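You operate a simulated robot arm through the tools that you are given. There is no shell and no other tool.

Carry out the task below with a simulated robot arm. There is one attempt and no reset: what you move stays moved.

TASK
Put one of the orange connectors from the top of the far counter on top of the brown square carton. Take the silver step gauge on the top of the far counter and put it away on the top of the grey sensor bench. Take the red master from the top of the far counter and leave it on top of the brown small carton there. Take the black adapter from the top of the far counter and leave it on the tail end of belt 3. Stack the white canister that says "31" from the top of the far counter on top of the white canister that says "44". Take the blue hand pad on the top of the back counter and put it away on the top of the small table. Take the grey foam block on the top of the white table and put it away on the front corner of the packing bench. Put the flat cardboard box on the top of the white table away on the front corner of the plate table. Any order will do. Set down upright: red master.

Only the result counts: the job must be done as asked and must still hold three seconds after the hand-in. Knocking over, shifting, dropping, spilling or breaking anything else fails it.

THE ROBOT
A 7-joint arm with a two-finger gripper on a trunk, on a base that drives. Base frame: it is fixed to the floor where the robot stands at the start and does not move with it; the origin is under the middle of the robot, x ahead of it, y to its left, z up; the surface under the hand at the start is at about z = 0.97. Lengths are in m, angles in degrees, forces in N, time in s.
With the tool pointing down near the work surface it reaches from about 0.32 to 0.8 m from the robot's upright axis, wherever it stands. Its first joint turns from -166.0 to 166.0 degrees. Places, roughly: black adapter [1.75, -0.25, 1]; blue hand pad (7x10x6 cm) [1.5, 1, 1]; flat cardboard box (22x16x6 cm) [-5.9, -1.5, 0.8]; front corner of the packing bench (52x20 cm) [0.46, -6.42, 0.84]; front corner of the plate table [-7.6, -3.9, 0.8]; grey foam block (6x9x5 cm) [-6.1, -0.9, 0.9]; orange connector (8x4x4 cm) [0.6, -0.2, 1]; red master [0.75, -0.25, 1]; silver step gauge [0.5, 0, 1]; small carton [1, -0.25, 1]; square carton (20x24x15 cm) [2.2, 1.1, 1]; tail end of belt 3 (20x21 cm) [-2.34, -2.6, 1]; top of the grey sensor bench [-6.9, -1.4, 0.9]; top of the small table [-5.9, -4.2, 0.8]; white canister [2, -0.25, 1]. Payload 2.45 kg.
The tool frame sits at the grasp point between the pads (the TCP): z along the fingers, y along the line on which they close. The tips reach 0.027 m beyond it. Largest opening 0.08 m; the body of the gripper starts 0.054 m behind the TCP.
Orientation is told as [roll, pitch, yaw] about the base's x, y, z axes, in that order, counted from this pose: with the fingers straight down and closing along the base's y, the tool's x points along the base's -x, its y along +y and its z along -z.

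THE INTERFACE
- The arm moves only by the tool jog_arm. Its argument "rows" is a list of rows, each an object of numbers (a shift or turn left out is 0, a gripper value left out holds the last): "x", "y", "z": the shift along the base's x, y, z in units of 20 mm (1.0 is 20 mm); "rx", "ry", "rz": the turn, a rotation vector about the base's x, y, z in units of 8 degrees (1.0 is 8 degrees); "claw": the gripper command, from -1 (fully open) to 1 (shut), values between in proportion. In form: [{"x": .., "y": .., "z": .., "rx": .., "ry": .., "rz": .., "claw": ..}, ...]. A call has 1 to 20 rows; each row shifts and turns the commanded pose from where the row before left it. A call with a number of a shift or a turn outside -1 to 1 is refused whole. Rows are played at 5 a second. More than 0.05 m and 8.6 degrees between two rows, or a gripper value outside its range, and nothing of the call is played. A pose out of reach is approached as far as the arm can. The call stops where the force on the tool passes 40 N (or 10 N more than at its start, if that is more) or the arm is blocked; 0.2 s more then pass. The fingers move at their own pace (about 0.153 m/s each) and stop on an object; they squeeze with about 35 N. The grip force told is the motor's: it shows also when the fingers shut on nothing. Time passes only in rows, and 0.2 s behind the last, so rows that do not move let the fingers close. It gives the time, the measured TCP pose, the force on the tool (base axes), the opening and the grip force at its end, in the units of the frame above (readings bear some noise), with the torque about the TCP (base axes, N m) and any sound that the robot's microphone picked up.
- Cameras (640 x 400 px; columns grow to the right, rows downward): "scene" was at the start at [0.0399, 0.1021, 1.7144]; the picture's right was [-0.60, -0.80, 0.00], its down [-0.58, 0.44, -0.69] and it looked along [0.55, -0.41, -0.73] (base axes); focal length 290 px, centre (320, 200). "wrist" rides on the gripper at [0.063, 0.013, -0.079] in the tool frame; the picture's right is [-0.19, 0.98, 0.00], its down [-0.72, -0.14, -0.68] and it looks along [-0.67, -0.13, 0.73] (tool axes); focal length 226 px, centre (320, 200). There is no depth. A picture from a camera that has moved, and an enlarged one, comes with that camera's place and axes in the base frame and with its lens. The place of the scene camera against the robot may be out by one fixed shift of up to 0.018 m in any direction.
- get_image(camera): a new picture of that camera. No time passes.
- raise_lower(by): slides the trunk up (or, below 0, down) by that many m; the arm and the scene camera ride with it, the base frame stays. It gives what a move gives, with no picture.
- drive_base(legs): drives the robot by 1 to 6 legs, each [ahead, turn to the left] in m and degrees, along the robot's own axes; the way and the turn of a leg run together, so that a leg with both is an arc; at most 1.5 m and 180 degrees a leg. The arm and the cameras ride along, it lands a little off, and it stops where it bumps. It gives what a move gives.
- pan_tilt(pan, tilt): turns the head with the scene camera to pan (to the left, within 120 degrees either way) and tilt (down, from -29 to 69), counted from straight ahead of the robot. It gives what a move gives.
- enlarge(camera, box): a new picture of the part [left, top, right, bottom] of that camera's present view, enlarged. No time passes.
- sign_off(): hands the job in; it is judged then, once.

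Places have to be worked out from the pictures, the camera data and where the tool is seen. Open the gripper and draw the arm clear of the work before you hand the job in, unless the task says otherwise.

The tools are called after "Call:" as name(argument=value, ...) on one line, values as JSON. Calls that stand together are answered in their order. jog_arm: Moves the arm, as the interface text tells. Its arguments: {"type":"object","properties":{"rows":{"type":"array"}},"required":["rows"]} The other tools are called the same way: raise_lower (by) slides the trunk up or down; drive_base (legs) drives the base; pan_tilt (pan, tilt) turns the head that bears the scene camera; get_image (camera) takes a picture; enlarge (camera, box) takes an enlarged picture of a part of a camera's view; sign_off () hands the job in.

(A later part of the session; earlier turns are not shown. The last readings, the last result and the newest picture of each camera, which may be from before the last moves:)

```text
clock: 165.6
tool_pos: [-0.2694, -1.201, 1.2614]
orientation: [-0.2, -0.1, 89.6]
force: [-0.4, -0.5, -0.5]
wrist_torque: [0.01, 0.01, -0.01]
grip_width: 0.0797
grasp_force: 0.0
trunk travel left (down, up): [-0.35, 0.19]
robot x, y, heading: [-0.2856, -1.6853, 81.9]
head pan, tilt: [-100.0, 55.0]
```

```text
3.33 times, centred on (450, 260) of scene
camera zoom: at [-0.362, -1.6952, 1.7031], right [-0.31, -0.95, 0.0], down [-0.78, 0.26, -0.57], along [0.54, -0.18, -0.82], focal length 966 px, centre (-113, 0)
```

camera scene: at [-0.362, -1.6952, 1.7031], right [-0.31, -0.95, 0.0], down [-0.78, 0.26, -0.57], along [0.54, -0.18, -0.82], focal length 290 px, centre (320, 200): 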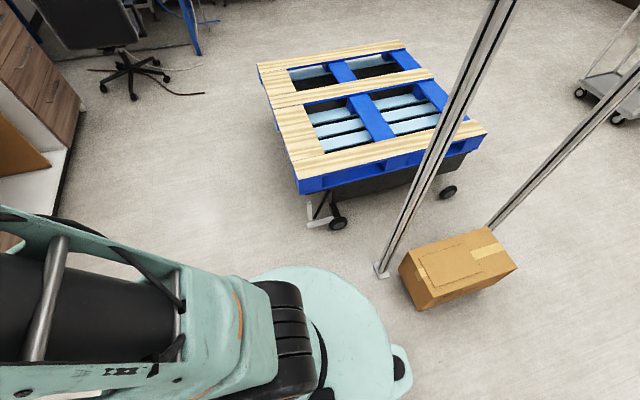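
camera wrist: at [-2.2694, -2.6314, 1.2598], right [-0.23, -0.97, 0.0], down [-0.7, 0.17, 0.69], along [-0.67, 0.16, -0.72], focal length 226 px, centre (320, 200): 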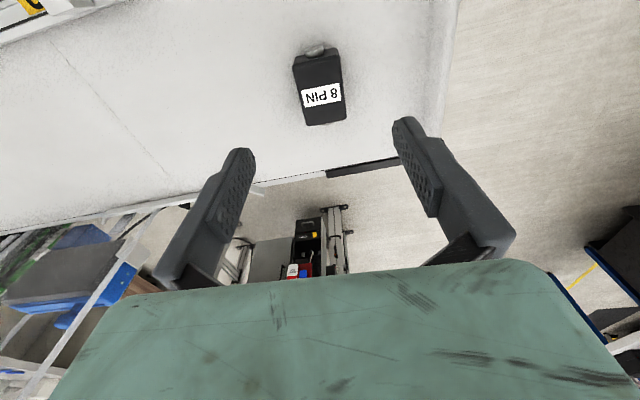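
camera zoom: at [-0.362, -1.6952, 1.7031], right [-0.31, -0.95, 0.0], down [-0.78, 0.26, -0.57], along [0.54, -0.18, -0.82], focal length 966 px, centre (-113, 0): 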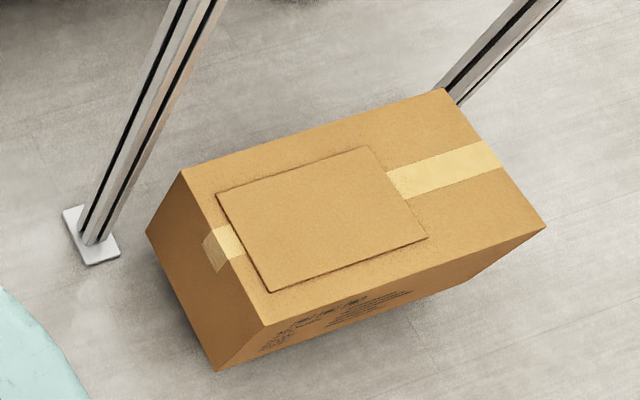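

The carton is axis-aligned and untouched; the fixed post's foot was the blocker. I shift the arm to the robot's right side and then drive back to the start pose in front of the counter's end.

Call:
jog_arm(rows=[{"x": 0.93, "y": -0.25}, {"x": 0.93, "y": -0.25}, {"x": 0.93, "y": -0.25}, {"x": 0.93, "y": -0.25}, {"x": 0.93, "y": -0.25}, {"x": 0.93, "y": -0.25}, {"x": 0.93, "y": -0.25}, {"x": 0.93, "y": -0.25}, {"x": 0.93, "y": -0.25}, {"x": 0.93, "y": -0.25}, {"x": 0.93, "y": -0.25}, {"x": 0.93, "y": -0.25}, {"x": 0.93, "y": -0.25}])

Call:
drive_base(legs=[[0, 10], [0.85, 0], [0.85, 0]])

Call:
pan_tilt(pan=-50, tilt=45)

Call:
get_image(camera="scene")

```text
clock: 168.4
tool_pos: [-0.0278, -1.2648, 1.2618]
orientation: [0.0, -0.1, 89.6]
force: [0.2, -0.4, -0.6]
wrist_torque: [0.0, 0.02, -0.01]
grip_width: 0.0799
grasp_force: 0.1
trunk travel left (down, up): [-0.35, 0.19]
robot x, y, heading: [-0.2849, -1.6856, 81.8]
head pan, tilt: [-100.0, 55.0]
```

```text
clock: 177.7
tool_pos: [-0.2027, 0.4761, 1.2626]
orientation: [-0.2, -0.1, 101.7]
force: [0.5, 0.5, 0.3]
wrist_torque: [-0.03, 0.01, 0.01]
grip_width: 0.0802
grasp_force: 0.0
trunk travel left (down, up): [-0.35, 0.19]
robot x, y, heading: [-0.3662, 0.0139, 93.8]
head pan, tilt: [-100.0, 55.0]
```

```text
clock: 178.9
tool_pos: [-0.2014, 0.4759, 1.2618]
orientation: [-0.1, -0.1, 101.6]
force: [-0.4, -0.3, -0.4]
wrist_torque: [0.0, 0.03, 0.0]
grip_width: 0.0801
grasp_force: 0.1
trunk travel left (down, up): [-0.35, 0.19]
robot x, y, heading: [-0.363, 0.0109, 93.8]
head pan, tilt: [-50.0, 45.0]
```

```text
taken
camera scene: at [-0.4495, 0.0502, 1.7165], right [0.69, -0.72, 0.0], down [-0.51, -0.49, -0.71], along [0.51, 0.49, -0.71], focal length 290 px, centre (320, 200)
```

scene: 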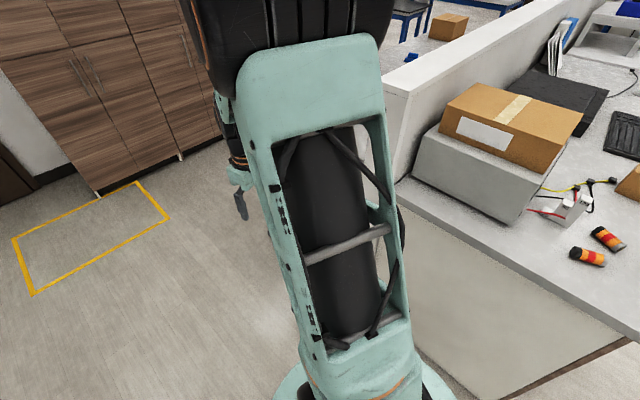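

The arm is held on the right. I turn to face the counter and roll up to the start position.

Call:
drive_base(legs=[[0, -94], [0.35, 0]])

Call:
pan_tilt(pan=-8, tilt=50)

Call:
get_image(camera="scene")

Call:
get_image(camera="wrist")

```text
clock: 185.3
tool_pos: [0.4257, -0.2015, 1.2619]
orientation: [-0.1, -0.1, 6.3]
force: [-1.2, -0.4, -0.5]
wrist_torque: [0.02, -0.06, 0.0]
grip_width: 0.0799
grasp_force: 0.1
trunk travel left (down, up): [-0.35, 0.19]
robot x, y, heading: [-0.0182, 0.0031, -1.2]
head pan, tilt: [-50.0, 45.0]
```

```text
clock: 186.4
tool_pos: [0.425, -0.2014, 1.2629]
orientation: [-0.1, -0.1, 6.3]
force: [-0.5, 0.2, -0.1]
wrist_torque: [0.03, 0.0, -0.02]
grip_width: 0.08
grasp_force: 0.0
trunk travel left (down, up): [-0.35, 0.19]
robot x, y, heading: [-0.0174, 0.0074, -1.4]
head pan, tilt: [-8.0, 50.0]
```

```text
taken
camera scene: at [0.0343, 0.1422, 1.7096], right [-0.16, -0.99, 0.0], down [-0.76, 0.12, -0.64], along [0.63, -0.1, -0.77], focal length 290 px, centre (320, 200)
```

scene: 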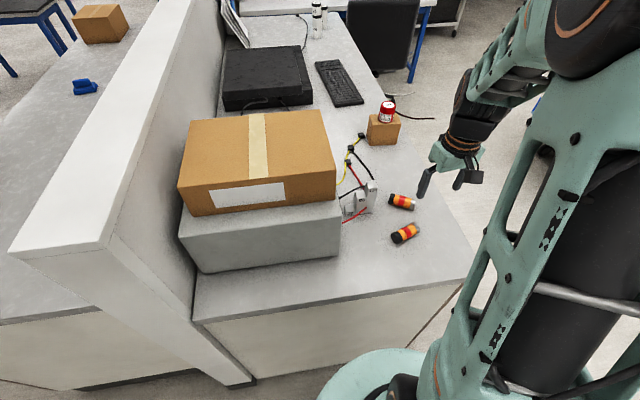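

```text
taken
camera wrist: at [0.3607, -0.195, 1.3405], right [0.08, 1.0, 0.0], down [0.73, -0.06, 0.68], along [0.68, -0.06, -0.73], focal length 226 px, centre (320, 200)
```

wrist: 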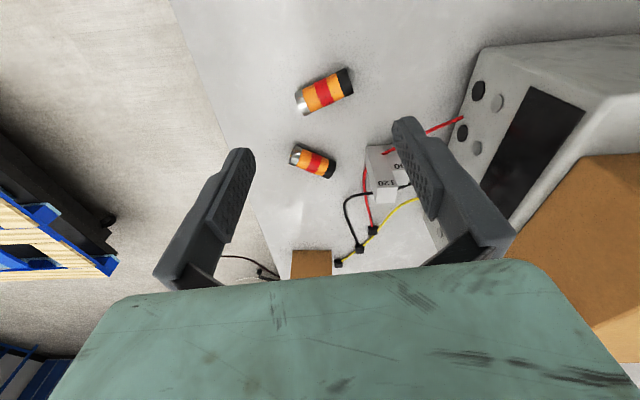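

I zoom in on the step gauge from here.

Call:
enlarge(camera="scene", box=[320, 150, 440, 250])

Call:
enlarge(camera="wrist", box=[280, 50, 480, 210])

```text
4.00 times, centred on (380, 200) of scene
camera zoom: at [0.0343, 0.1422, 1.7096], right [-0.16, -0.99, 0.0], down [-0.76, 0.12, -0.64], along [0.63, -0.1, -0.77], focal length 1159 px, centre (80, 200)
```

zoom: 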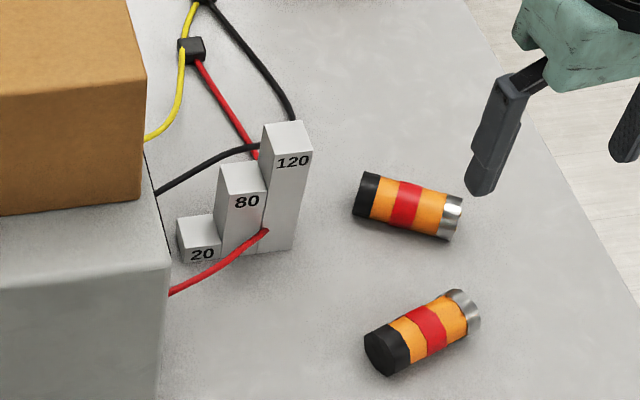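

```text
2.50 times, centred on (380, 130) of wrist
camera zoom: at [0.3607, -0.195, 1.3405], right [0.08, 1.0, 0.0], down [0.73, -0.06, 0.68], along [0.68, -0.06, -0.73], focal length 565 px, centre (170, 375)
```

zoom: 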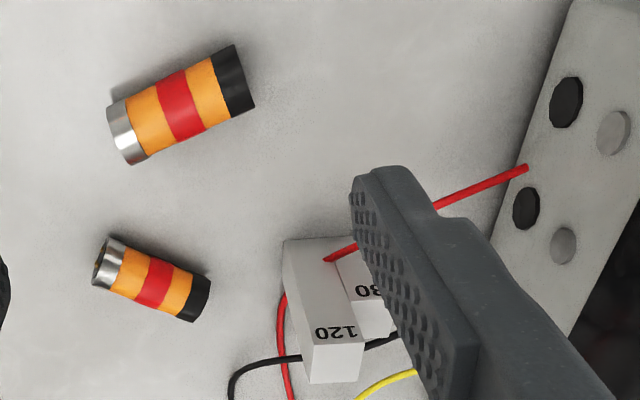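

The gauge's columns are each ≈0.03 m square, stair along y, tall column at the -y end. I turn the tool so the fingers close along x and place it above the tall column for a close wrist view.

Call:
jog_arm(rows=[{"rz": 0.95}, {"rz": 0.95}, {"rz": 0.95}, {"rz": 0.95}, {"rz": 0.95}, {"rz": 0.95}, {"rz": 0.95}, {"rz": 0.95}, {"rz": 0.95}, {"rz": 0.95}, {"rz": 0.95}, {}])

Call:
jog_arm(rows=[{"x": 0.9, "y": 0.3}, {"x": 0.9, "y": 0.3}, {"x": 0.9, "y": 0.3}, {"x": 0.9, "y": 0.3}, {"x": 0.9, "y": 0.3}, {"x": 0.9, "y": 0.3}, {"x": 0.9, "y": 0.3}, {"x": 0.9, "y": 0.3}, {"x": 0.8, "y": 0.3}, {"y": 0.3}, {}])

Call:
get_image(camera="wrist")

Call:
get_image(camera="scene")

```text
clock: 189.0
tool_pos: [0.4249, -0.2009, 1.2626]
orientation: [0.0, -0.1, 90.1]
force: [0.5, -0.6, -0.2]
wrist_torque: [0.02, 0.02, -0.03]
grip_width: 0.0798
grasp_force: 0.1
trunk travel left (down, up): [-0.35, 0.19]
robot x, y, heading: [-0.0241, 0.0056, -1.5]
head pan, tilt: [-8.0, 50.0]
```

```text
clock: 191.4
tool_pos: [0.5849, -0.1433, 1.2611]
orientation: [0.0, -0.1, 90.0]
force: [0.1, 0.0, 0.1]
wrist_torque: [0.0, 0.02, -0.03]
grip_width: 0.0798
grasp_force: 0.0
trunk travel left (down, up): [-0.35, 0.19]
robot x, y, heading: [-0.0187, 0.004, -1.3]
head pan, tilt: [-8.0, 50.0]
```

```text
taken
camera wrist: at [0.5727, -0.2052, 1.3392], right [-0.98, 0.19, 0.0], down [0.14, 0.72, 0.68], along [0.13, 0.67, -0.73], focal length 226 px, centre (320, 200)
```

wrist: 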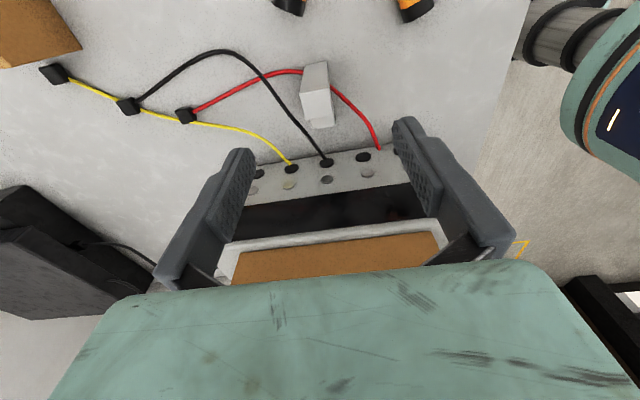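

```text
taken
camera scene: at [0.0346, 0.1421, 1.7096], right [-0.16, -0.99, 0.0], down [-0.76, 0.12, -0.64], along [0.63, -0.1, -0.77], focal length 290 px, centre (320, 200)
```

scene: 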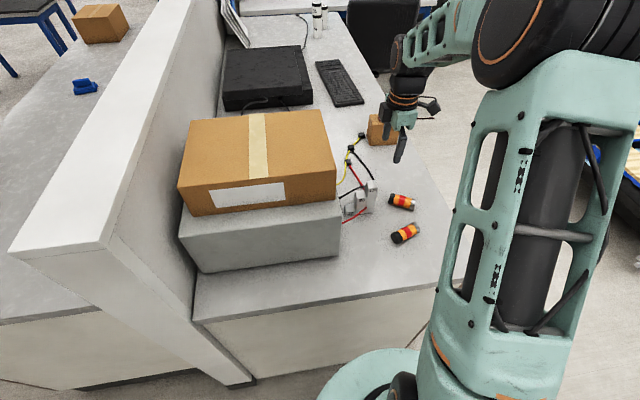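

I zoom the wrist view on the gauge.

Call:
enlarge(camera="wrist", box=[260, 40, 400, 160])

```text
3.33 times, centred on (330, 100) of wrist
camera zoom: at [0.5727, -0.2052, 1.3392], right [-0.98, 0.19, 0.0], down [0.14, 0.72, 0.68], along [0.13, 0.67, -0.73], focal length 754 px, centre (287, 533)
```

zoom: 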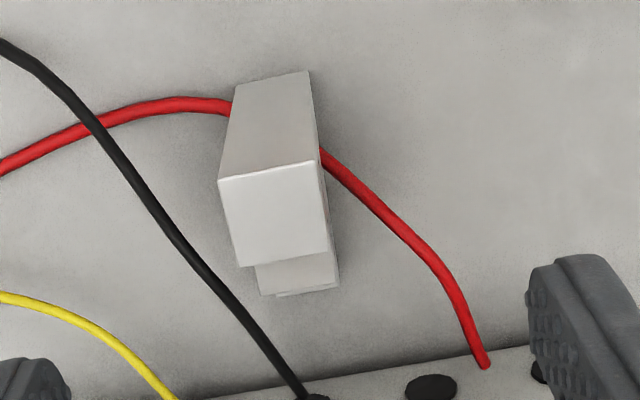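

The tall column's top spans x 0.5775–0.6075, y -0.133…-0.106 with top at z≈1.10. I grip near the centre of mass at (0.5925,-0.108), going down in two stages.

Call:
jog_arm(rows=[{"x": 0.19, "y": 0.88}, {"x": 0.19, "y": 0.88}, {"z": -1}, {"z": -1}, {"z": -1}, {"z": -1}, {"z": -1}, {"z": -1}, {}])

Call:
get_image(camera="wrist")

```text
clock: 193.4
tool_pos: [0.5934, -0.1083, 1.1428]
orientation: [0.0, -0.1, 89.9]
force: [0.6, 0.8, 0.3]
wrist_torque: [0.02, 0.02, -0.01]
grip_width: 0.08
grasp_force: 0.1
trunk travel left (down, up): [-0.35, 0.19]
robot x, y, heading: [-0.0217, 0.0032, -1.3]
head pan, tilt: [-8.0, 50.0]
```

```text
taken
camera wrist: at [0.581, -0.171, 1.2205], right [-0.98, 0.19, 0.0], down [0.14, 0.72, 0.68], along [0.13, 0.67, -0.73], focal length 226 px, centre (320, 200)
```

wrist: 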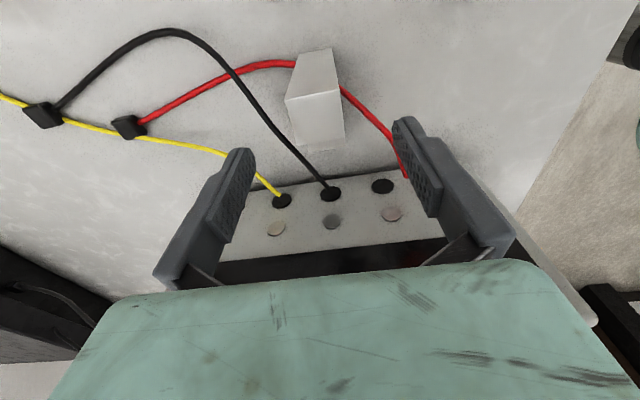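

The column is centred between the fingers. I descend to grasp height and close.

Call:
jog_arm(rows=[{"x": -0.05, "z": -0.8}, {"z": -0.9}, {"z": -0.9}, {"z": -0.9}, {"z": -0.75}, {}])

Call:
get_image(camera="wrist")

Call:
enlarge(camera="scene", box=[320, 120, 440, 250])

```text
clock: 194.8
tool_pos: [0.5928, -0.1064, 1.0566]
orientation: [-0.1, -0.1, 89.9]
force: [-0.8, -0.2, 0.0]
wrist_torque: [0.03, 0.02, 0.01]
grip_width: 0.0798
grasp_force: 0.0
trunk travel left (down, up): [-0.35, 0.19]
robot x, y, heading: [-0.0203, 0.0021, -1.0]
head pan, tilt: [-8.0, 50.0]
```

```text
taken
camera wrist: at [0.5803, -0.1692, 1.1355], right [-0.98, 0.19, 0.0], down [0.14, 0.72, 0.68], along [0.13, 0.67, -0.73], focal length 226 px, centre (320, 200)
```

wrist: 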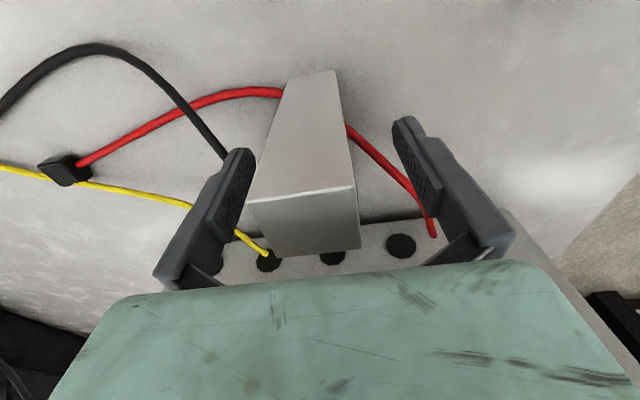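

```text
3.08 times, centred on (380, 185) of scene
camera zoom: at [0.0343, 0.1423, 1.7096], right [-0.16, -0.99, 0.0], down [-0.76, 0.12, -0.64], along [0.63, -0.1, -0.77], focal length 892 px, centre (135, 246)
```

zoom: 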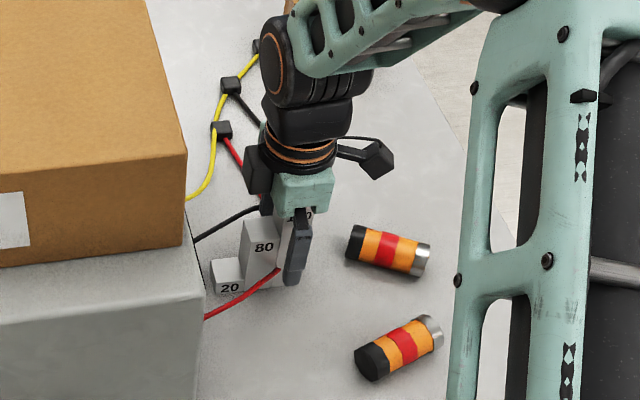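

The fingers straddle the gauge correctly. I close and lift.

Call:
jog_arm(rows=[{"claw": 1}, {}, {}, {}, {"z": 0.3}, {"z": 0.5}, {}])

Call:
enlarge(camera="scene", box=[320, 120, 440, 250])

```text
clock: 196.4
tool_pos: [0.5925, -0.1067, 1.0738]
orientation: [0.0, -0.2, 89.9]
force: [-0.2, 0.0, -3.2]
wrist_torque: [-0.03, -0.03, -0.03]
grip_width: 0.0318
grasp_force: 35.0
trunk travel left (down, up): [-0.35, 0.19]
robot x, y, heading: [-0.0226, 0.0046, -1.1]
head pan, tilt: [-8.0, 50.0]
```

```text
3.08 times, centred on (380, 185) of scene
camera zoom: at [0.0348, 0.1422, 1.7095], right [-0.16, -0.99, 0.0], down [-0.76, 0.12, -0.64], along [0.63, -0.1, -0.77], focal length 892 px, centre (135, 246)
```

zoom: 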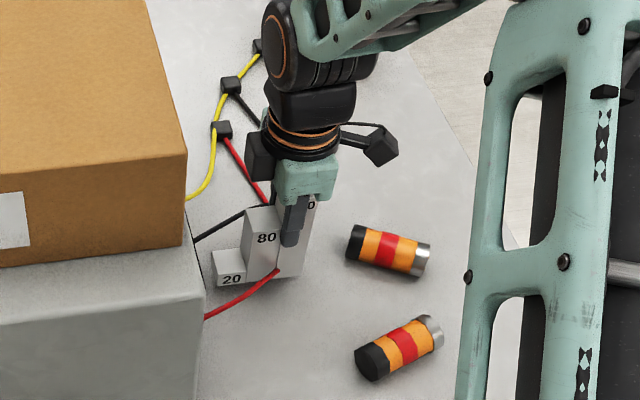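

The gauge is firmly held, about 3 N. I lift it clear, retract, back away from the counter and turn west to look for a route.

Call:
jog_arm(rows=[{"z": 1}, {"z": 1}, {"z": 1}, {"z": 1}, {"z": 1}, {"z": 1}, {"z": 1}, {"z": 1}, {"z": 1}, {"x": -0.9, "y": -0.5}, {"x": -0.9, "y": -0.5}, {"x": -0.9, "y": -0.5}, {"x": -0.9, "y": -0.5}, {"x": -0.9, "y": -0.5}, {"x": -0.9, "y": -0.5}, {"x": -0.9, "y": -0.5}, {"x": -0.9, "y": -0.5}])

Call:
drive_base(legs=[[-0.38, 0], [0, 90]])

Call:
pan_tilt(pan=60, tilt=18)

Call:
get_image(camera="scene")

Call:
pan_tilt(pan=110, tilt=18)

Call:
get_image(camera="scene")

```text
clock: 200.0
tool_pos: [0.4453, -0.1855, 1.2537]
orientation: [-0.1, -0.1, 89.9]
force: [-0.5, -0.1, -3.5]
wrist_torque: [0.02, 0.01, -0.01]
grip_width: 0.0318
grasp_force: 35.7
trunk travel left (down, up): [-0.35, 0.19]
robot x, y, heading: [-0.0244, 0.0043, -1.4]
head pan, tilt: [-8.0, 50.0]
```

```text
clock: 206.2
tool_pos: [-0.1991, 0.4751, 1.2535]
orientation: [-0.1, -0.1, 178.9]
force: [0.1, 0.6, -2.7]
wrist_torque: [0.0, 0.01, 0.02]
grip_width: 0.032
grasp_force: 35.1
trunk travel left (down, up): [-0.35, 0.19]
robot x, y, heading: [-0.3995, 0.0102, 87.8]
head pan, tilt: [-8.0, 50.0]
```

```text
clock: 207.6
tool_pos: [-0.1989, 0.475, 1.2535]
orientation: [-0.1, -0.1, 178.9]
force: [-0.6, -0.1, -2.9]
wrist_torque: [0.03, 0.0, 0.0]
grip_width: 0.0317
grasp_force: 35.0
trunk travel left (down, up): [-0.35, 0.19]
robot x, y, heading: [-0.4003, 0.0144, 87.4]
head pan, tilt: [60.0, 18.0]
```

```text
taken
camera scene: at [-0.6202, 0.0571, 1.7584], right [0.53, 0.84, 0.0], down [0.26, -0.17, -0.95], along [-0.8, 0.51, -0.31], focal length 290 px, centre (320, 200)
```

scene: 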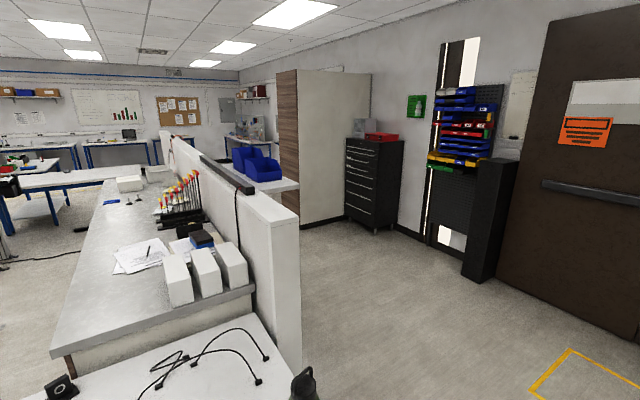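

```text
clock: 208.8
tool_pos: [-0.1988, 0.4741, 1.254]
orientation: [-0.1, -0.1, 178.9]
force: [0.1, -0.1, -2.9]
wrist_torque: [0.03, 0.01, 0.0]
grip_width: 0.0316
grasp_force: 34.7
trunk travel left (down, up): [-0.35, 0.19]
robot x, y, heading: [-0.3934, 0.0101, 87.8]
head pan, tilt: [110.0, 18.0]
```

```text
taken
camera scene: at [-0.6303, -0.0211, 1.7585], right [-0.3, 0.95, 0.0], down [0.29, 0.09, -0.95], along [-0.91, -0.29, -0.31], focal length 290 px, centre (320, 200)
```

scene: 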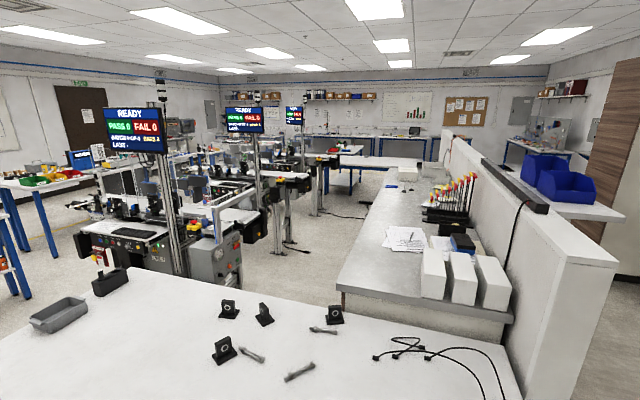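

The route west along the lines is blocked by the white table and radio shelf, so I'll explore the southern aisle. First I drive south past the table and post with margin.

Call:
drive_base(legs=[[0, -168], [1.15, 0], [0, -30.5], [1.5, 0]])

Call:
pan_tilt(pan=20, tilt=25)

Call:
get_image(camera="scene")

Call:
pan_tilt(pan=-40, tilt=25)

Call:
get_image(camera="scene")

```text
clock: 230.3
tool_pos: [-1.1339, -2.8603, 1.253]
orientation: [0.1, -0.1, -22.2]
force: [0.1, -0.2, -4.0]
wrist_torque: [0.01, 0.05, 0.02]
grip_width: 0.0314
grasp_force: 34.6
trunk travel left (down, up): [-0.35, 0.19]
robot x, y, heading: [-0.785, -2.5018, -113.3]
head pan, tilt: [110.0, 18.0]
```

```text
clock: 231.9
tool_pos: [-1.1332, -2.8587, 1.2542]
orientation: [-0.1, -0.1, -22.3]
force: [-0.7, 0.0, -2.6]
wrist_torque: [0.03, 0.01, 0.02]
grip_width: 0.0318
grasp_force: 35.0
trunk travel left (down, up): [-0.35, 0.19]
robot x, y, heading: [-0.7861, -2.4979, -113.5]
head pan, tilt: [20.0, 25.0]
```

```text
taken
camera scene: at [-0.6562, -2.6187, 1.7471], right [-1.0, 0.06, 0.0], down [0.03, 0.42, -0.91], along [-0.05, -0.9, -0.42], focal length 290 px, centre (320, 200)
```

scene: 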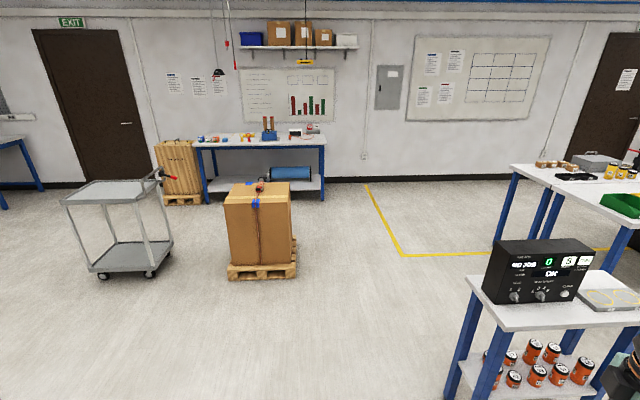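

```text
clock: 233.2
tool_pos: [-1.1325, -2.8597, 1.2536]
orientation: [-0.1, -0.1, -22.2]
force: [0.1, -0.2, -2.9]
wrist_torque: [0.04, 0.04, 0.02]
grip_width: 0.032
grasp_force: 34.9
trunk travel left (down, up): [-0.35, 0.19]
robot x, y, heading: [-0.7829, -2.5011, -113.5]
head pan, tilt: [-40.0, 25.0]
```

```text
taken
camera scene: at [-0.7331, -2.568, 1.7471], right [-0.45, 0.89, 0.0], down [0.38, 0.19, -0.91], along [-0.81, -0.41, -0.42], focal length 290 px, centre (320, 200)
```

scene: 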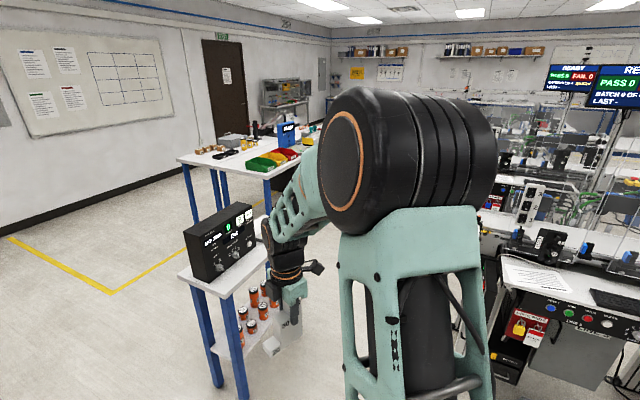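

There's a passage between the radio shelf and the strapped carton on its pallet, leading to the southern aisle. I drive through it and look west.

Call:
drive_base(legs=[[0, 23], [1.2, 0], [0, -16], [1.25, 0], [0, -34], [0.6, 0]])

Call:
pan_tilt(pan=-10, tilt=20)

Call:
get_image(camera="scene")

Call:
pan_tilt(pan=-60, tilt=20)

Call:
get_image(camera="scene")

```text
clock: 252.0
tool_pos: [-1.9963, -5.4757, 1.2524]
orientation: [0.1, -0.1, -45.9]
force: [-0.8, 0.5, -3.1]
wrist_torque: [-0.01, -0.03, 0.0]
grip_width: 0.0313
grasp_force: 34.9
trunk travel left (down, up): [-0.35, 0.19]
robot x, y, heading: [-1.5265, -5.2832, -137.3]
head pan, tilt: [-40.0, 25.0]
```

```text
clock: 252.9
tool_pos: [-1.9959, -5.4745, 1.2537]
orientation: [-0.2, -0.1, -45.9]
force: [0.2, 0.4, -3.9]
wrist_torque: [0.0, 0.01, 0.01]
grip_width: 0.0319
grasp_force: 34.7
trunk travel left (down, up): [-0.35, 0.19]
robot x, y, heading: [-1.5304, -5.2835, -137.2]
head pan, tilt: [-10.0, 20.0]
```

```text
taken
camera scene: at [-1.5029, -5.4151, 1.7551], right [-0.54, 0.84, 0.0], down [0.29, 0.19, -0.94], along [-0.79, -0.51, -0.34], focal length 290 px, centre (320, 200)
```

scene: 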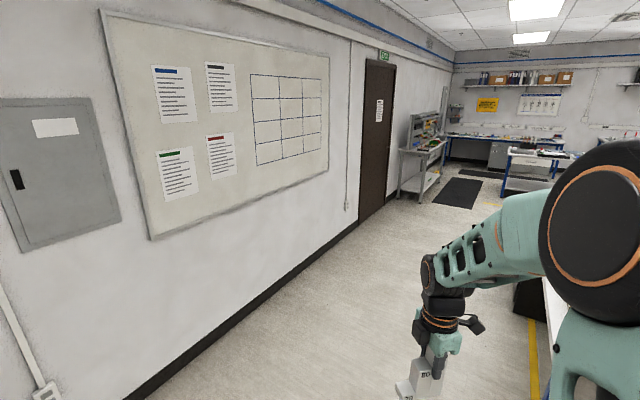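

```text
clock: 254.1
tool_pos: [-1.9963, -5.4749, 1.2529]
orientation: [-0.1, -0.2, -46.0]
force: [-0.5, -0.5, -2.7]
wrist_torque: [0.01, 0.01, 0.0]
grip_width: 0.0318
grasp_force: 35.0
trunk travel left (down, up): [-0.35, 0.19]
robot x, y, heading: [-1.5297, -5.2845, -137.2]
head pan, tilt: [-60.0, 20.0]
```

```text
taken
camera scene: at [-1.5136, -5.3373, 1.7552], right [0.29, 0.96, 0.0], down [0.33, -0.1, -0.94], along [-0.9, 0.28, -0.34], focal length 290 px, centre (320, 200)
```

scene: 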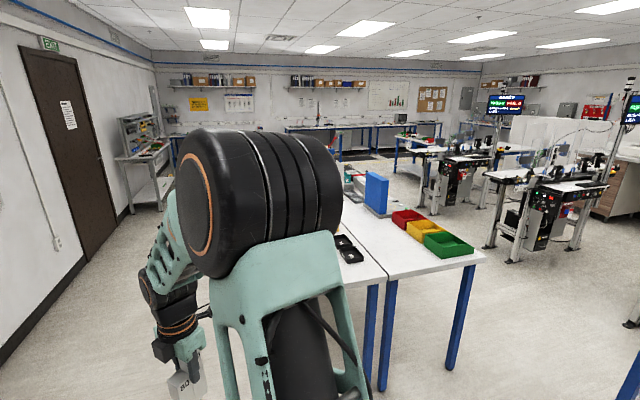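

The southern aisle is wide (bench to y≈-4.9, wall at y≈-7.0) and leads west. I drive along it.

Call:
drive_base(legs=[[0, -19], [1.17, 0], [0, -23.5], [1.5, 0], [1.2, 0]])

Call:
pan_tilt(pan=-30, tilt=20)

Call:
get_image(camera="scene")

Call:
pan_tilt(pan=-90, tilt=20)

Call:
get_image(camera="scene")

```text
clock: 274.5
tool_pos: [-5.6454, -5.7197, 1.2536]
orientation: [0.0, -0.1, -85.5]
force: [0.8, 0.4, -1.9]
wrist_torque: [0.03, 0.0, 0.03]
grip_width: 0.0315
grasp_force: 35.4
trunk travel left (down, up): [-0.35, 0.19]
robot x, y, heading: [-5.1626, -5.8696, -176.7]
head pan, tilt: [-60.0, 20.0]
```

```text
clock: 275.4
tool_pos: [-5.6456, -5.7181, 1.2535]
orientation: [-0.1, -0.1, -85.5]
force: [-0.3, 0.0, -3.3]
wrist_torque: [0.01, -0.04, -0.02]
grip_width: 0.0318
grasp_force: 34.8
trunk travel left (down, up): [-0.35, 0.19]
robot x, y, heading: [-5.1608, -5.8718, -176.5]
head pan, tilt: [-30.0, 20.0]
```

```text
taken
camera scene: at [-5.2251, -5.9573, 1.7552], right [0.45, 0.89, 0.0], down [0.31, -0.15, -0.94], along [-0.84, 0.42, -0.34], focal length 290 px, centre (320, 200)
```

scene: 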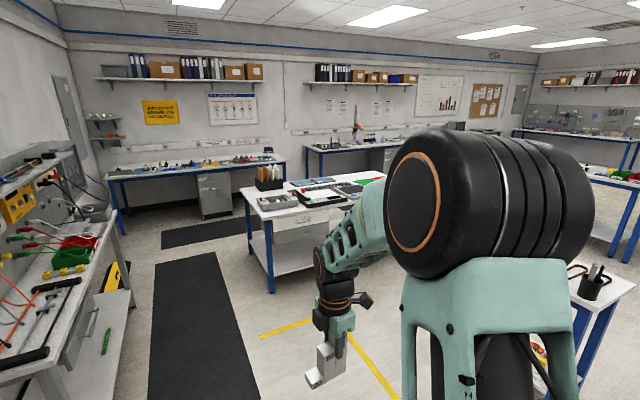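

```text
clock: 276.8
tool_pos: [-5.6453, -5.7188, 1.2543]
orientation: [-0.1, -0.1, -85.5]
force: [-0.1, -0.1, -2.5]
wrist_torque: [0.03, 0.02, 0.0]
grip_width: 0.0322
grasp_force: 34.6
trunk travel left (down, up): [-0.35, 0.19]
robot x, y, heading: [-5.1622, -5.8671, -176.6]
head pan, tilt: [-90.0, 20.0]
```

```text
taken
camera scene: at [-5.1474, -5.9063, 1.7552], right [1.0, 0.06, 0.0], down [0.02, -0.34, -0.94], along [-0.05, 0.94, -0.34], focal length 290 px, centre (320, 200)
```

scene: 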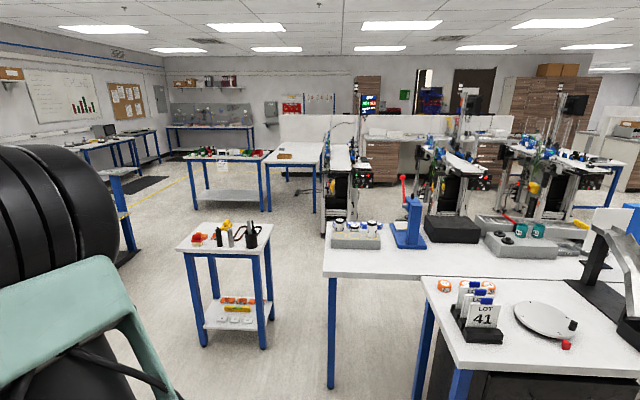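

I recognise the small table (≈(-5.9,-4.07)), the plate table to the west, the grey sensor bench and white table to the north. I drive through the gap between plate table and small table.

Call:
drive_base(legs=[[0, -13], [1.2, 0], [0.5, 0], [0, -80]])

Call:
pan_tilt(pan=10, tilt=25)

Call:
get_image(camera="scene")

Call:
pan_tilt(pan=60, tilt=30)

Call:
get_image(camera="scene")

```text
clock: 289.7
tool_pos: [-6.6582, -5.075, 1.2549]
orientation: [-0.1, -0.2, -179.0]
force: [-0.5, 0.9, -3.2]
wrist_torque: [0.0, -0.01, -0.01]
grip_width: 0.0319
grasp_force: 34.7
trunk travel left (down, up): [-0.35, 0.19]
robot x, y, heading: [-6.8363, -5.5462, 89.7]
head pan, tilt: [-90.0, 20.0]
```

```text
clock: 291.5
tool_pos: [-6.6577, -5.0752, 1.2531]
orientation: [0.0, -0.1, -179.0]
force: [-0.4, 0.0, -3.1]
wrist_torque: [0.0, -0.03, 0.02]
grip_width: 0.0318
grasp_force: 35.3
trunk travel left (down, up): [-0.35, 0.19]
robot x, y, heading: [-6.8357, -5.5459, 89.7]
head pan, tilt: [10.0, 25.0]
```

```text
taken
camera scene: at [-6.9982, -5.4633, 1.7471], right [0.99, 0.17, 0.0], down [0.07, -0.42, -0.91], along [-0.15, 0.89, -0.42], focal length 290 px, centre (320, 200)
```

scene: 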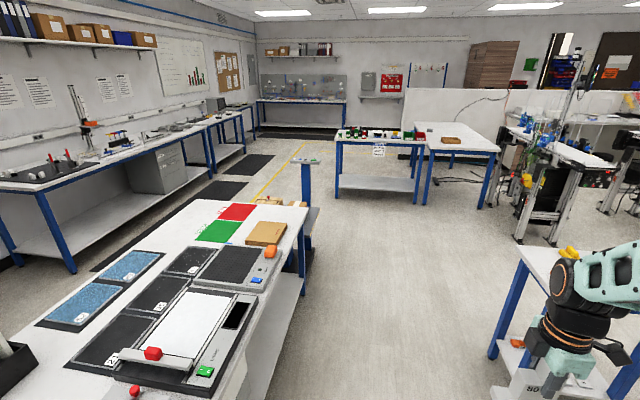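

```text
clock: 292.6
tool_pos: [-6.6584, -5.0742, 1.2532]
orientation: [0.0, -0.1, -178.9]
force: [-0.1, -0.8, -3.0]
wrist_torque: [0.02, -0.04, -0.01]
grip_width: 0.032
grasp_force: 35.0
trunk travel left (down, up): [-0.35, 0.19]
robot x, y, heading: [-6.8381, -5.5425, 89.7]
head pan, tilt: [60.0, 30.0]
```

```text
taken
camera scene: at [-7.0608, -5.5085, 1.7391], right [0.5, 0.86, 0.0], down [0.43, -0.25, -0.87], along [-0.75, 0.44, -0.5], focal length 290 px, centre (320, 200)
```

scene: 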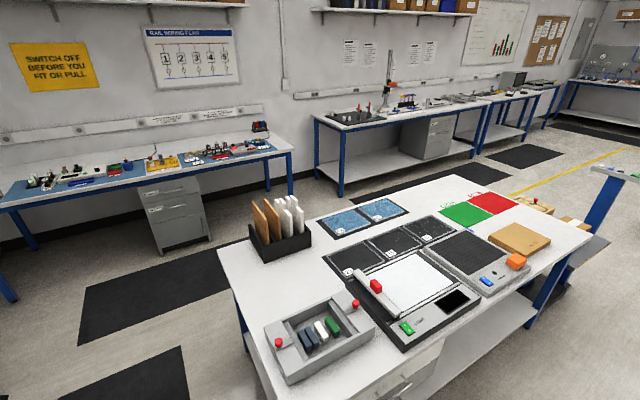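

The corridor is about 1.2 m wide. I keep to its middle and drive north toward the sensor bench.

Call:
drive_base(legs=[[0, 5], [1.2, 0], [0, -5], [1.5, 0]])

Call:
pan_tilt(pan=0, tilt=35)

Call:
get_image(camera="scene")

Call:
pan_tilt(pan=-40, tilt=30)

Call:
get_image(camera="scene")

```text
clock: 307.2
tool_pos: [-6.798, -2.2813, 1.2536]
orientation: [0.1, -0.1, -177.8]
force: [-0.3, 0.3, -2.7]
wrist_torque: [0.01, -0.02, 0.02]
grip_width: 0.0317
grasp_force: 35.0
trunk travel left (down, up): [-0.35, 0.19]
robot x, y, heading: [-6.9677, -2.7543, 90.9]
head pan, tilt: [60.0, 30.0]
```

```text
clock: 308.5
tool_pos: [-6.7977, -2.2824, 1.2537]
orientation: [-0.1, -0.1, -177.9]
force: [0.5, 0.9, -3.2]
wrist_torque: [0.0, -0.03, 0.01]
grip_width: 0.032
grasp_force: 34.9
trunk travel left (down, up): [-0.35, 0.19]
robot x, y, heading: [-6.9669, -2.7578, 90.8]
head pan, tilt: [0.0, 35.0]
```

```text
taken
camera scene: at [-7.1141, -2.6795, 1.7313], right [1.0, 0.01, 0.0], down [0.01, -0.57, -0.82], along [-0.01, 0.82, -0.57], focal length 290 px, centre (320, 200)
```

scene: 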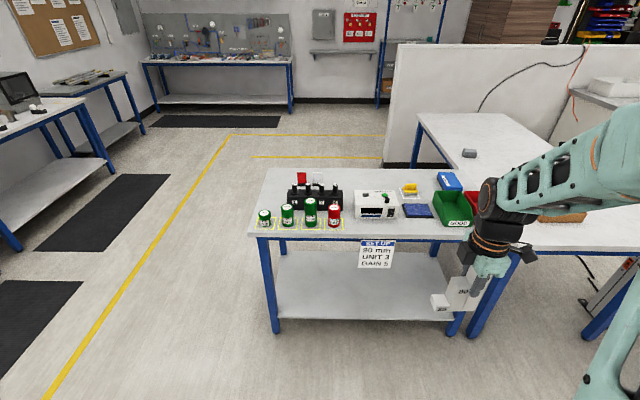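

```text
clock: 309.6
tool_pos: [-6.7979, -2.2833, 1.2533]
orientation: [0.0, 0.0, -177.9]
force: [-0.8, -0.6, -2.5]
wrist_torque: [-0.02, -0.02, 0.02]
grip_width: 0.0315
grasp_force: 34.5
trunk travel left (down, up): [-0.35, 0.19]
robot x, y, heading: [-6.9692, -2.7574, 90.9]
head pan, tilt: [-40.0, 30.0]
```

```text
taken
camera scene: at [-7.0557, -2.6974, 1.7391], right [0.78, -0.63, 0.0], down [-0.32, -0.39, -0.87], along [0.55, 0.67, -0.5], focal length 290 px, centre (320, 200)
```

scene: 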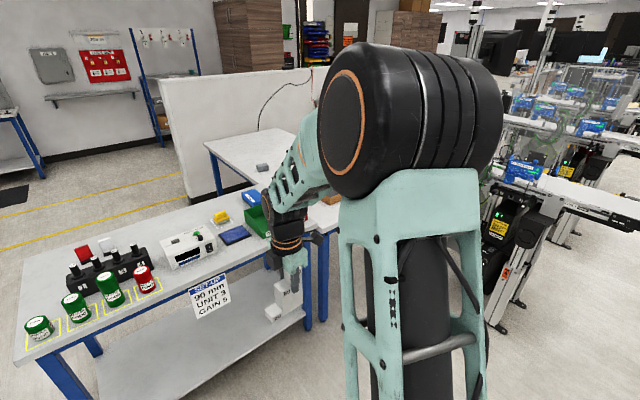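

I zoom in on the sensor bench to choose a free spot.

Call:
pan_tilt(pan=-5, tilt=40)

Call:
enlarge(camera="scene", box=[220, 120, 500, 260])

```text
clock: 310.6
tool_pos: [-6.7969, -2.2824, 1.2531]
orientation: [-0.1, -0.1, -177.8]
force: [0.2, -0.5, -2.6]
wrist_torque: [0.01, -0.03, 0.0]
grip_width: 0.0317
grasp_force: 35.3
trunk travel left (down, up): [-0.35, 0.19]
robot x, y, heading: [-6.9654, -2.7547, 90.6]
head pan, tilt: [-5.0, 40.0]
```

```text
2.29 times, centred on (360, 190) of scene
camera zoom: at [-7.1065, -2.6828, 1.7238], right [1.0, -0.07, 0.0], down [-0.05, -0.64, -0.77], along [0.06, 0.76, -0.64], focal length 662 px, centre (229, 223)
```

zoom: 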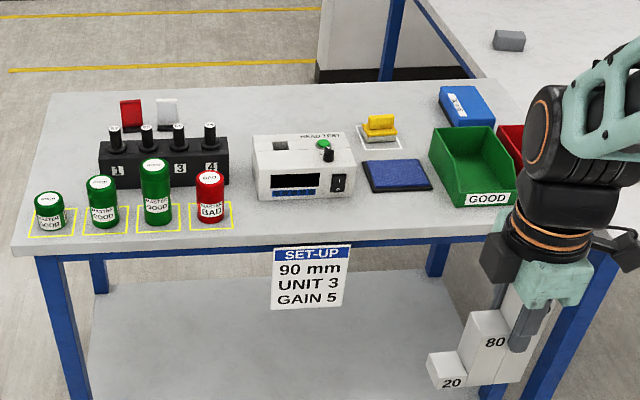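

There's a free strip in front of the blue plate, about x -6.75…-6.6, y -1.77…-1.65. I drive 0.35 m closer and move the gauge above it.

Call:
drive_base(legs=[[0.35, 0]])

Call:
get_image(camera="scene")

Call:
get_image(camera="wrist")

```text
clock: 312.9
tool_pos: [-6.8051, -1.9274, 1.2538]
orientation: [0.0, -0.2, -177.6]
force: [-0.6, 0.0, -2.8]
wrist_torque: [-0.03, 0.01, 0.0]
grip_width: 0.0317
grasp_force: 35.0
trunk travel left (down, up): [-0.35, 0.19]
robot x, y, heading: [-6.9791, -2.4047, 91.3]
head pan, tilt: [-5.0, 40.0]
```

```text
taken
camera scene: at [-7.1129, -2.3308, 1.7237], right [1.0, -0.07, 0.0], down [-0.04, -0.64, -0.77], along [0.05, 0.76, -0.64], focal length 290 px, centre (320, 200)
```

scene: 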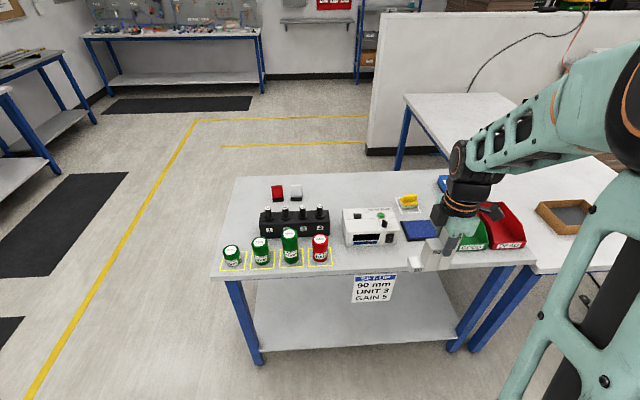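

```text
taken
camera wrist: at [-6.7414, -1.9385, 1.3316], right [-0.15, -0.99, 0.0], down [-0.72, 0.11, 0.68], along [-0.68, 0.1, -0.73], focal length 226 px, centre (320, 200)
```

wrist: 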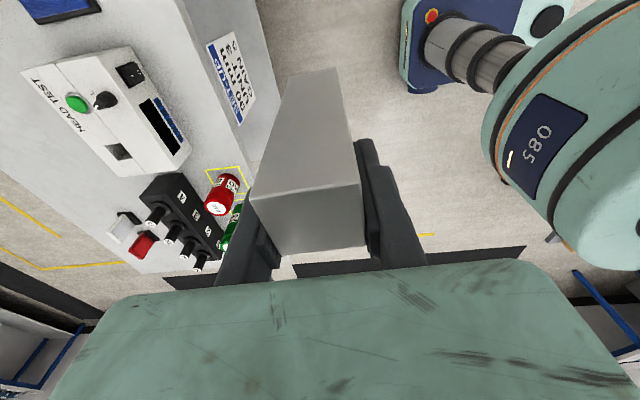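

I check the free strip again with zooms from this nearer position.

Call:
enlarge(camera="wrist", box=[0, 0, 320, 200])

Call:
enlarge(camera="scene", box=[200, 170, 480, 310])

```text
2.00 times, centred on (160, 100) of wrist
camera zoom: at [-6.7414, -1.9385, 1.3316], right [-0.15, -0.99, 0.0], down [-0.72, 0.11, 0.68], along [-0.68, 0.1, -0.73], focal length 452 px, centre (640, 400)
```

zoom: 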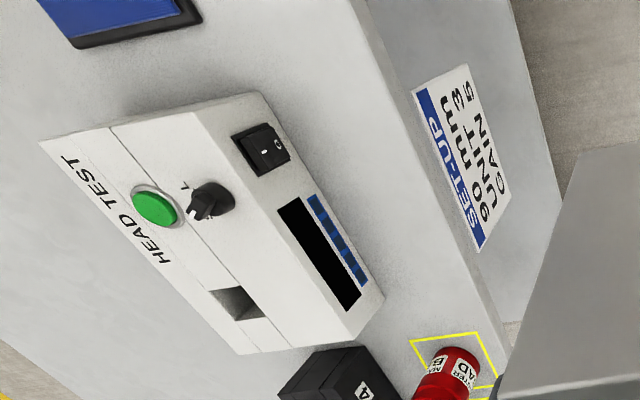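

```text
2.29 times, centred on (340, 240) of scene
camera zoom: at [-7.1129, -2.3308, 1.7237], right [1.0, -0.07, 0.0], down [-0.04, -0.64, -0.77], along [0.05, 0.76, -0.64], focal length 662 px, centre (274, 109)
```

zoom: 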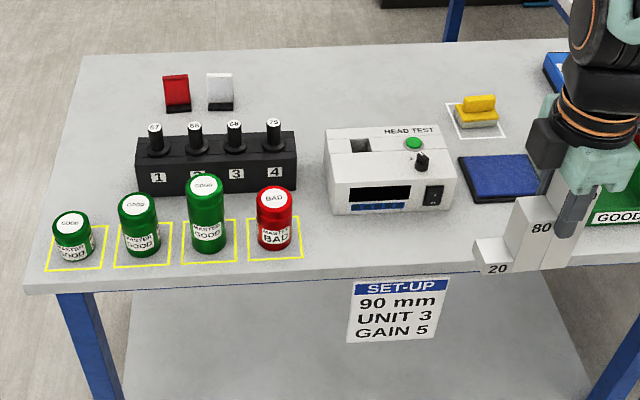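

Triangulating both views: bench top z≈0.86, front edge y≈-1.70, blue plate's front at y≈-1.585. I move 0.1 m closer and bring the gauge above (-6.68,-1.645).

Call:
drive_base(legs=[[0.1, 0]])

Call:
jog_arm(rows=[{"x": 0.6, "y": 0.9}, {"x": 0.6, "y": 0.9}, {"x": 0.6, "y": 0.9}, {"x": 0.6, "y": 0.9}, {"x": 0.6, "y": 0.9}, {"x": 0.6, "y": 0.9}, {"x": 0.6, "y": 0.9}, {"x": 0.6, "y": 0.9}, {"x": 0.6, "y": 0.9}, {"x": 0.6, "y": 0.8}, {}])

Call:
get_image(camera="wrist")

Call:
get_image(camera="scene")

```text
clock: 314.0
tool_pos: [-6.8075, -1.8291, 1.2529]
orientation: [0.1, -0.2, -177.6]
force: [0.8, 0.4, -2.8]
wrist_torque: [-0.02, 0.0, 0.05]
grip_width: 0.0316
grasp_force: 34.8
trunk travel left (down, up): [-0.35, 0.19]
robot x, y, heading: [-6.9746, -2.3048, 91.1]
head pan, tilt: [-5.0, 40.0]
```

```text
clock: 316.4
tool_pos: [-6.6889, -1.6531, 1.2533]
orientation: [0.0, -0.3, -177.5]
force: [-0.7, 0.2, -2.9]
wrist_torque: [0.02, -0.04, -0.01]
grip_width: 0.0317
grasp_force: 35.4
trunk travel left (down, up): [-0.35, 0.19]
robot x, y, heading: [-6.9751, -2.3068, 91.2]
head pan, tilt: [-5.0, 40.0]
```

```text
taken
camera wrist: at [-6.6239, -1.6629, 1.3317], right [-0.15, -0.99, 0.0], down [-0.72, 0.11, 0.68], along [-0.68, 0.1, -0.73], focal length 226 px, centre (320, 200)
```

wrist: 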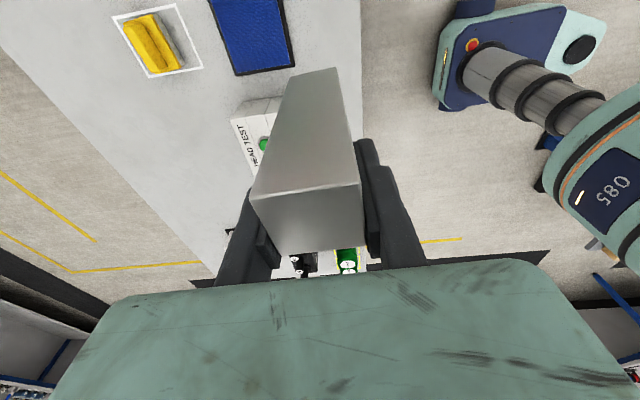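

```text
taken
camera scene: at [-7.1149, -2.2337, 1.7238], right [1.0, -0.07, 0.0], down [-0.04, -0.64, -0.77], along [0.05, 0.76, -0.64], focal length 290 px, centre (320, 200)
```

scene: 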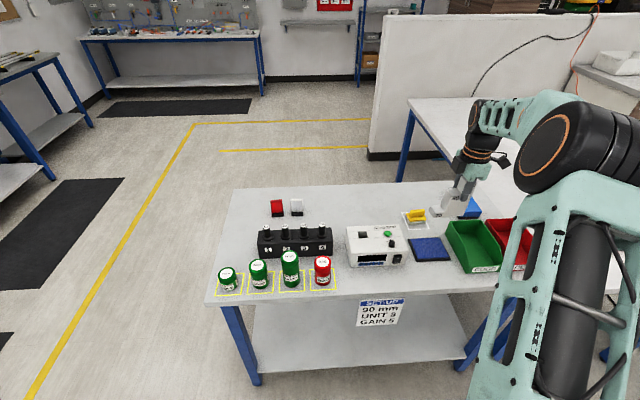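

Strip confirmed: front edge y≈-1.725, plate front y≈-1.597; the bin is 0.11 m away. I descend toward the bench.

Call:
jog_arm(rows=[{"y": -0.35, "z": -1}, {"z": -1}, {"z": -1}, {"z": -1}, {"z": -1}, {"z": -1}, {"z": -1}, {"z": -1}, {"z": -1}, {"z": -1}, {"z": -1}, {"z": -1}, {"z": -1}, {}])

Call:
get_image(camera="wrist")

Call:
enlarge(camera="scene", box=[340, 190, 540, 310])

```text
clock: 319.4
tool_pos: [-6.6896, -1.6599, 0.9912]
orientation: [0.1, -0.2, -177.7]
force: [0.0, 0.8, -3.3]
wrist_torque: [-0.02, -0.03, -0.02]
grip_width: 0.0318
grasp_force: 34.8
trunk travel left (down, up): [-0.35, 0.19]
robot x, y, heading: [-6.9778, -2.308, 91.2]
head pan, tilt: [-5.0, 40.0]
```

```text
taken
camera wrist: at [-6.6244, -1.6688, 1.0697], right [-0.15, -0.99, 0.0], down [-0.72, 0.11, 0.68], along [-0.68, 0.1, -0.73], focal length 226 px, centre (320, 200)
```

wrist: 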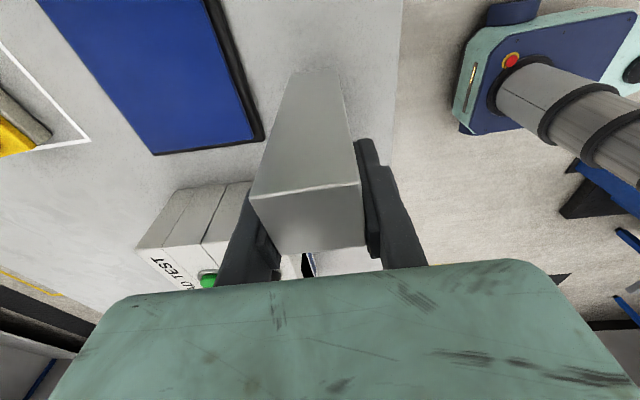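

```text
3.20 times, centred on (440, 250) of scene
camera zoom: at [-7.1147, -2.2334, 1.7238], right [1.0, -0.07, 0.0], down [-0.04, -0.64, -0.77], along [0.05, 0.76, -0.64], focal length 928 px, centre (-64, 40)
```

zoom: 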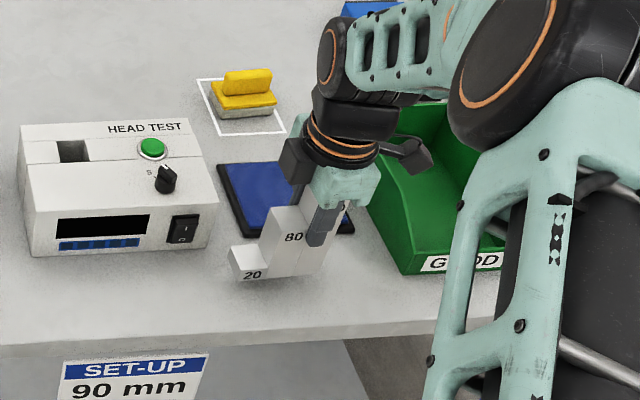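

Position is good. I continue down in small steps until contact.

Call:
jog_arm(rows=[{"x": -0.4, "z": -0.8}, {"z": -0.8}, {"z": -0.3}, {"z": -0.2}, {"z": -0.15}, {"z": -0.15}, {"z": -0.15}, {"z": -0.15}, {"z": -0.15}, {"z": -0.15}])

Call:
enlarge(camera="scene", box=[340, 190, 540, 310])

```text
clock: 320.1
tool_pos: [-6.695, -1.6577, 0.9667]
orientation: [-0.6, 0.1, -177.7]
force: [-0.9, -4.1, 22.2]
wrist_torque: [-0.76, 0.26, -0.04]
grip_width: 0.032
grasp_force: 34.7
trunk travel left (down, up): [-0.35, 0.19]
robot x, y, heading: [-6.9747, -2.3046, 91.0]
head pan, tilt: [-5.0, 40.0]
stopped in row 3: the force on the tool passed its limit at 47 N (the readings are from after the stop); the commanded pose is now the measured one
```

```text
3.20 times, centred on (440, 250) of scene
camera zoom: at [-7.1154, -2.2355, 1.724], right [1.0, -0.07, 0.0], down [-0.04, -0.64, -0.77], along [0.05, 0.76, -0.64], focal length 928 px, centre (-64, 40)
```

zoom: 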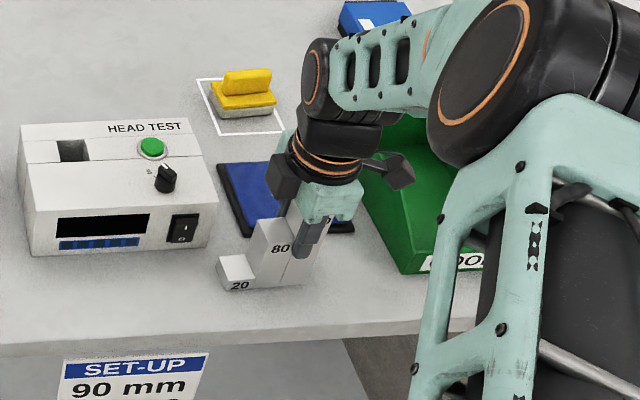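

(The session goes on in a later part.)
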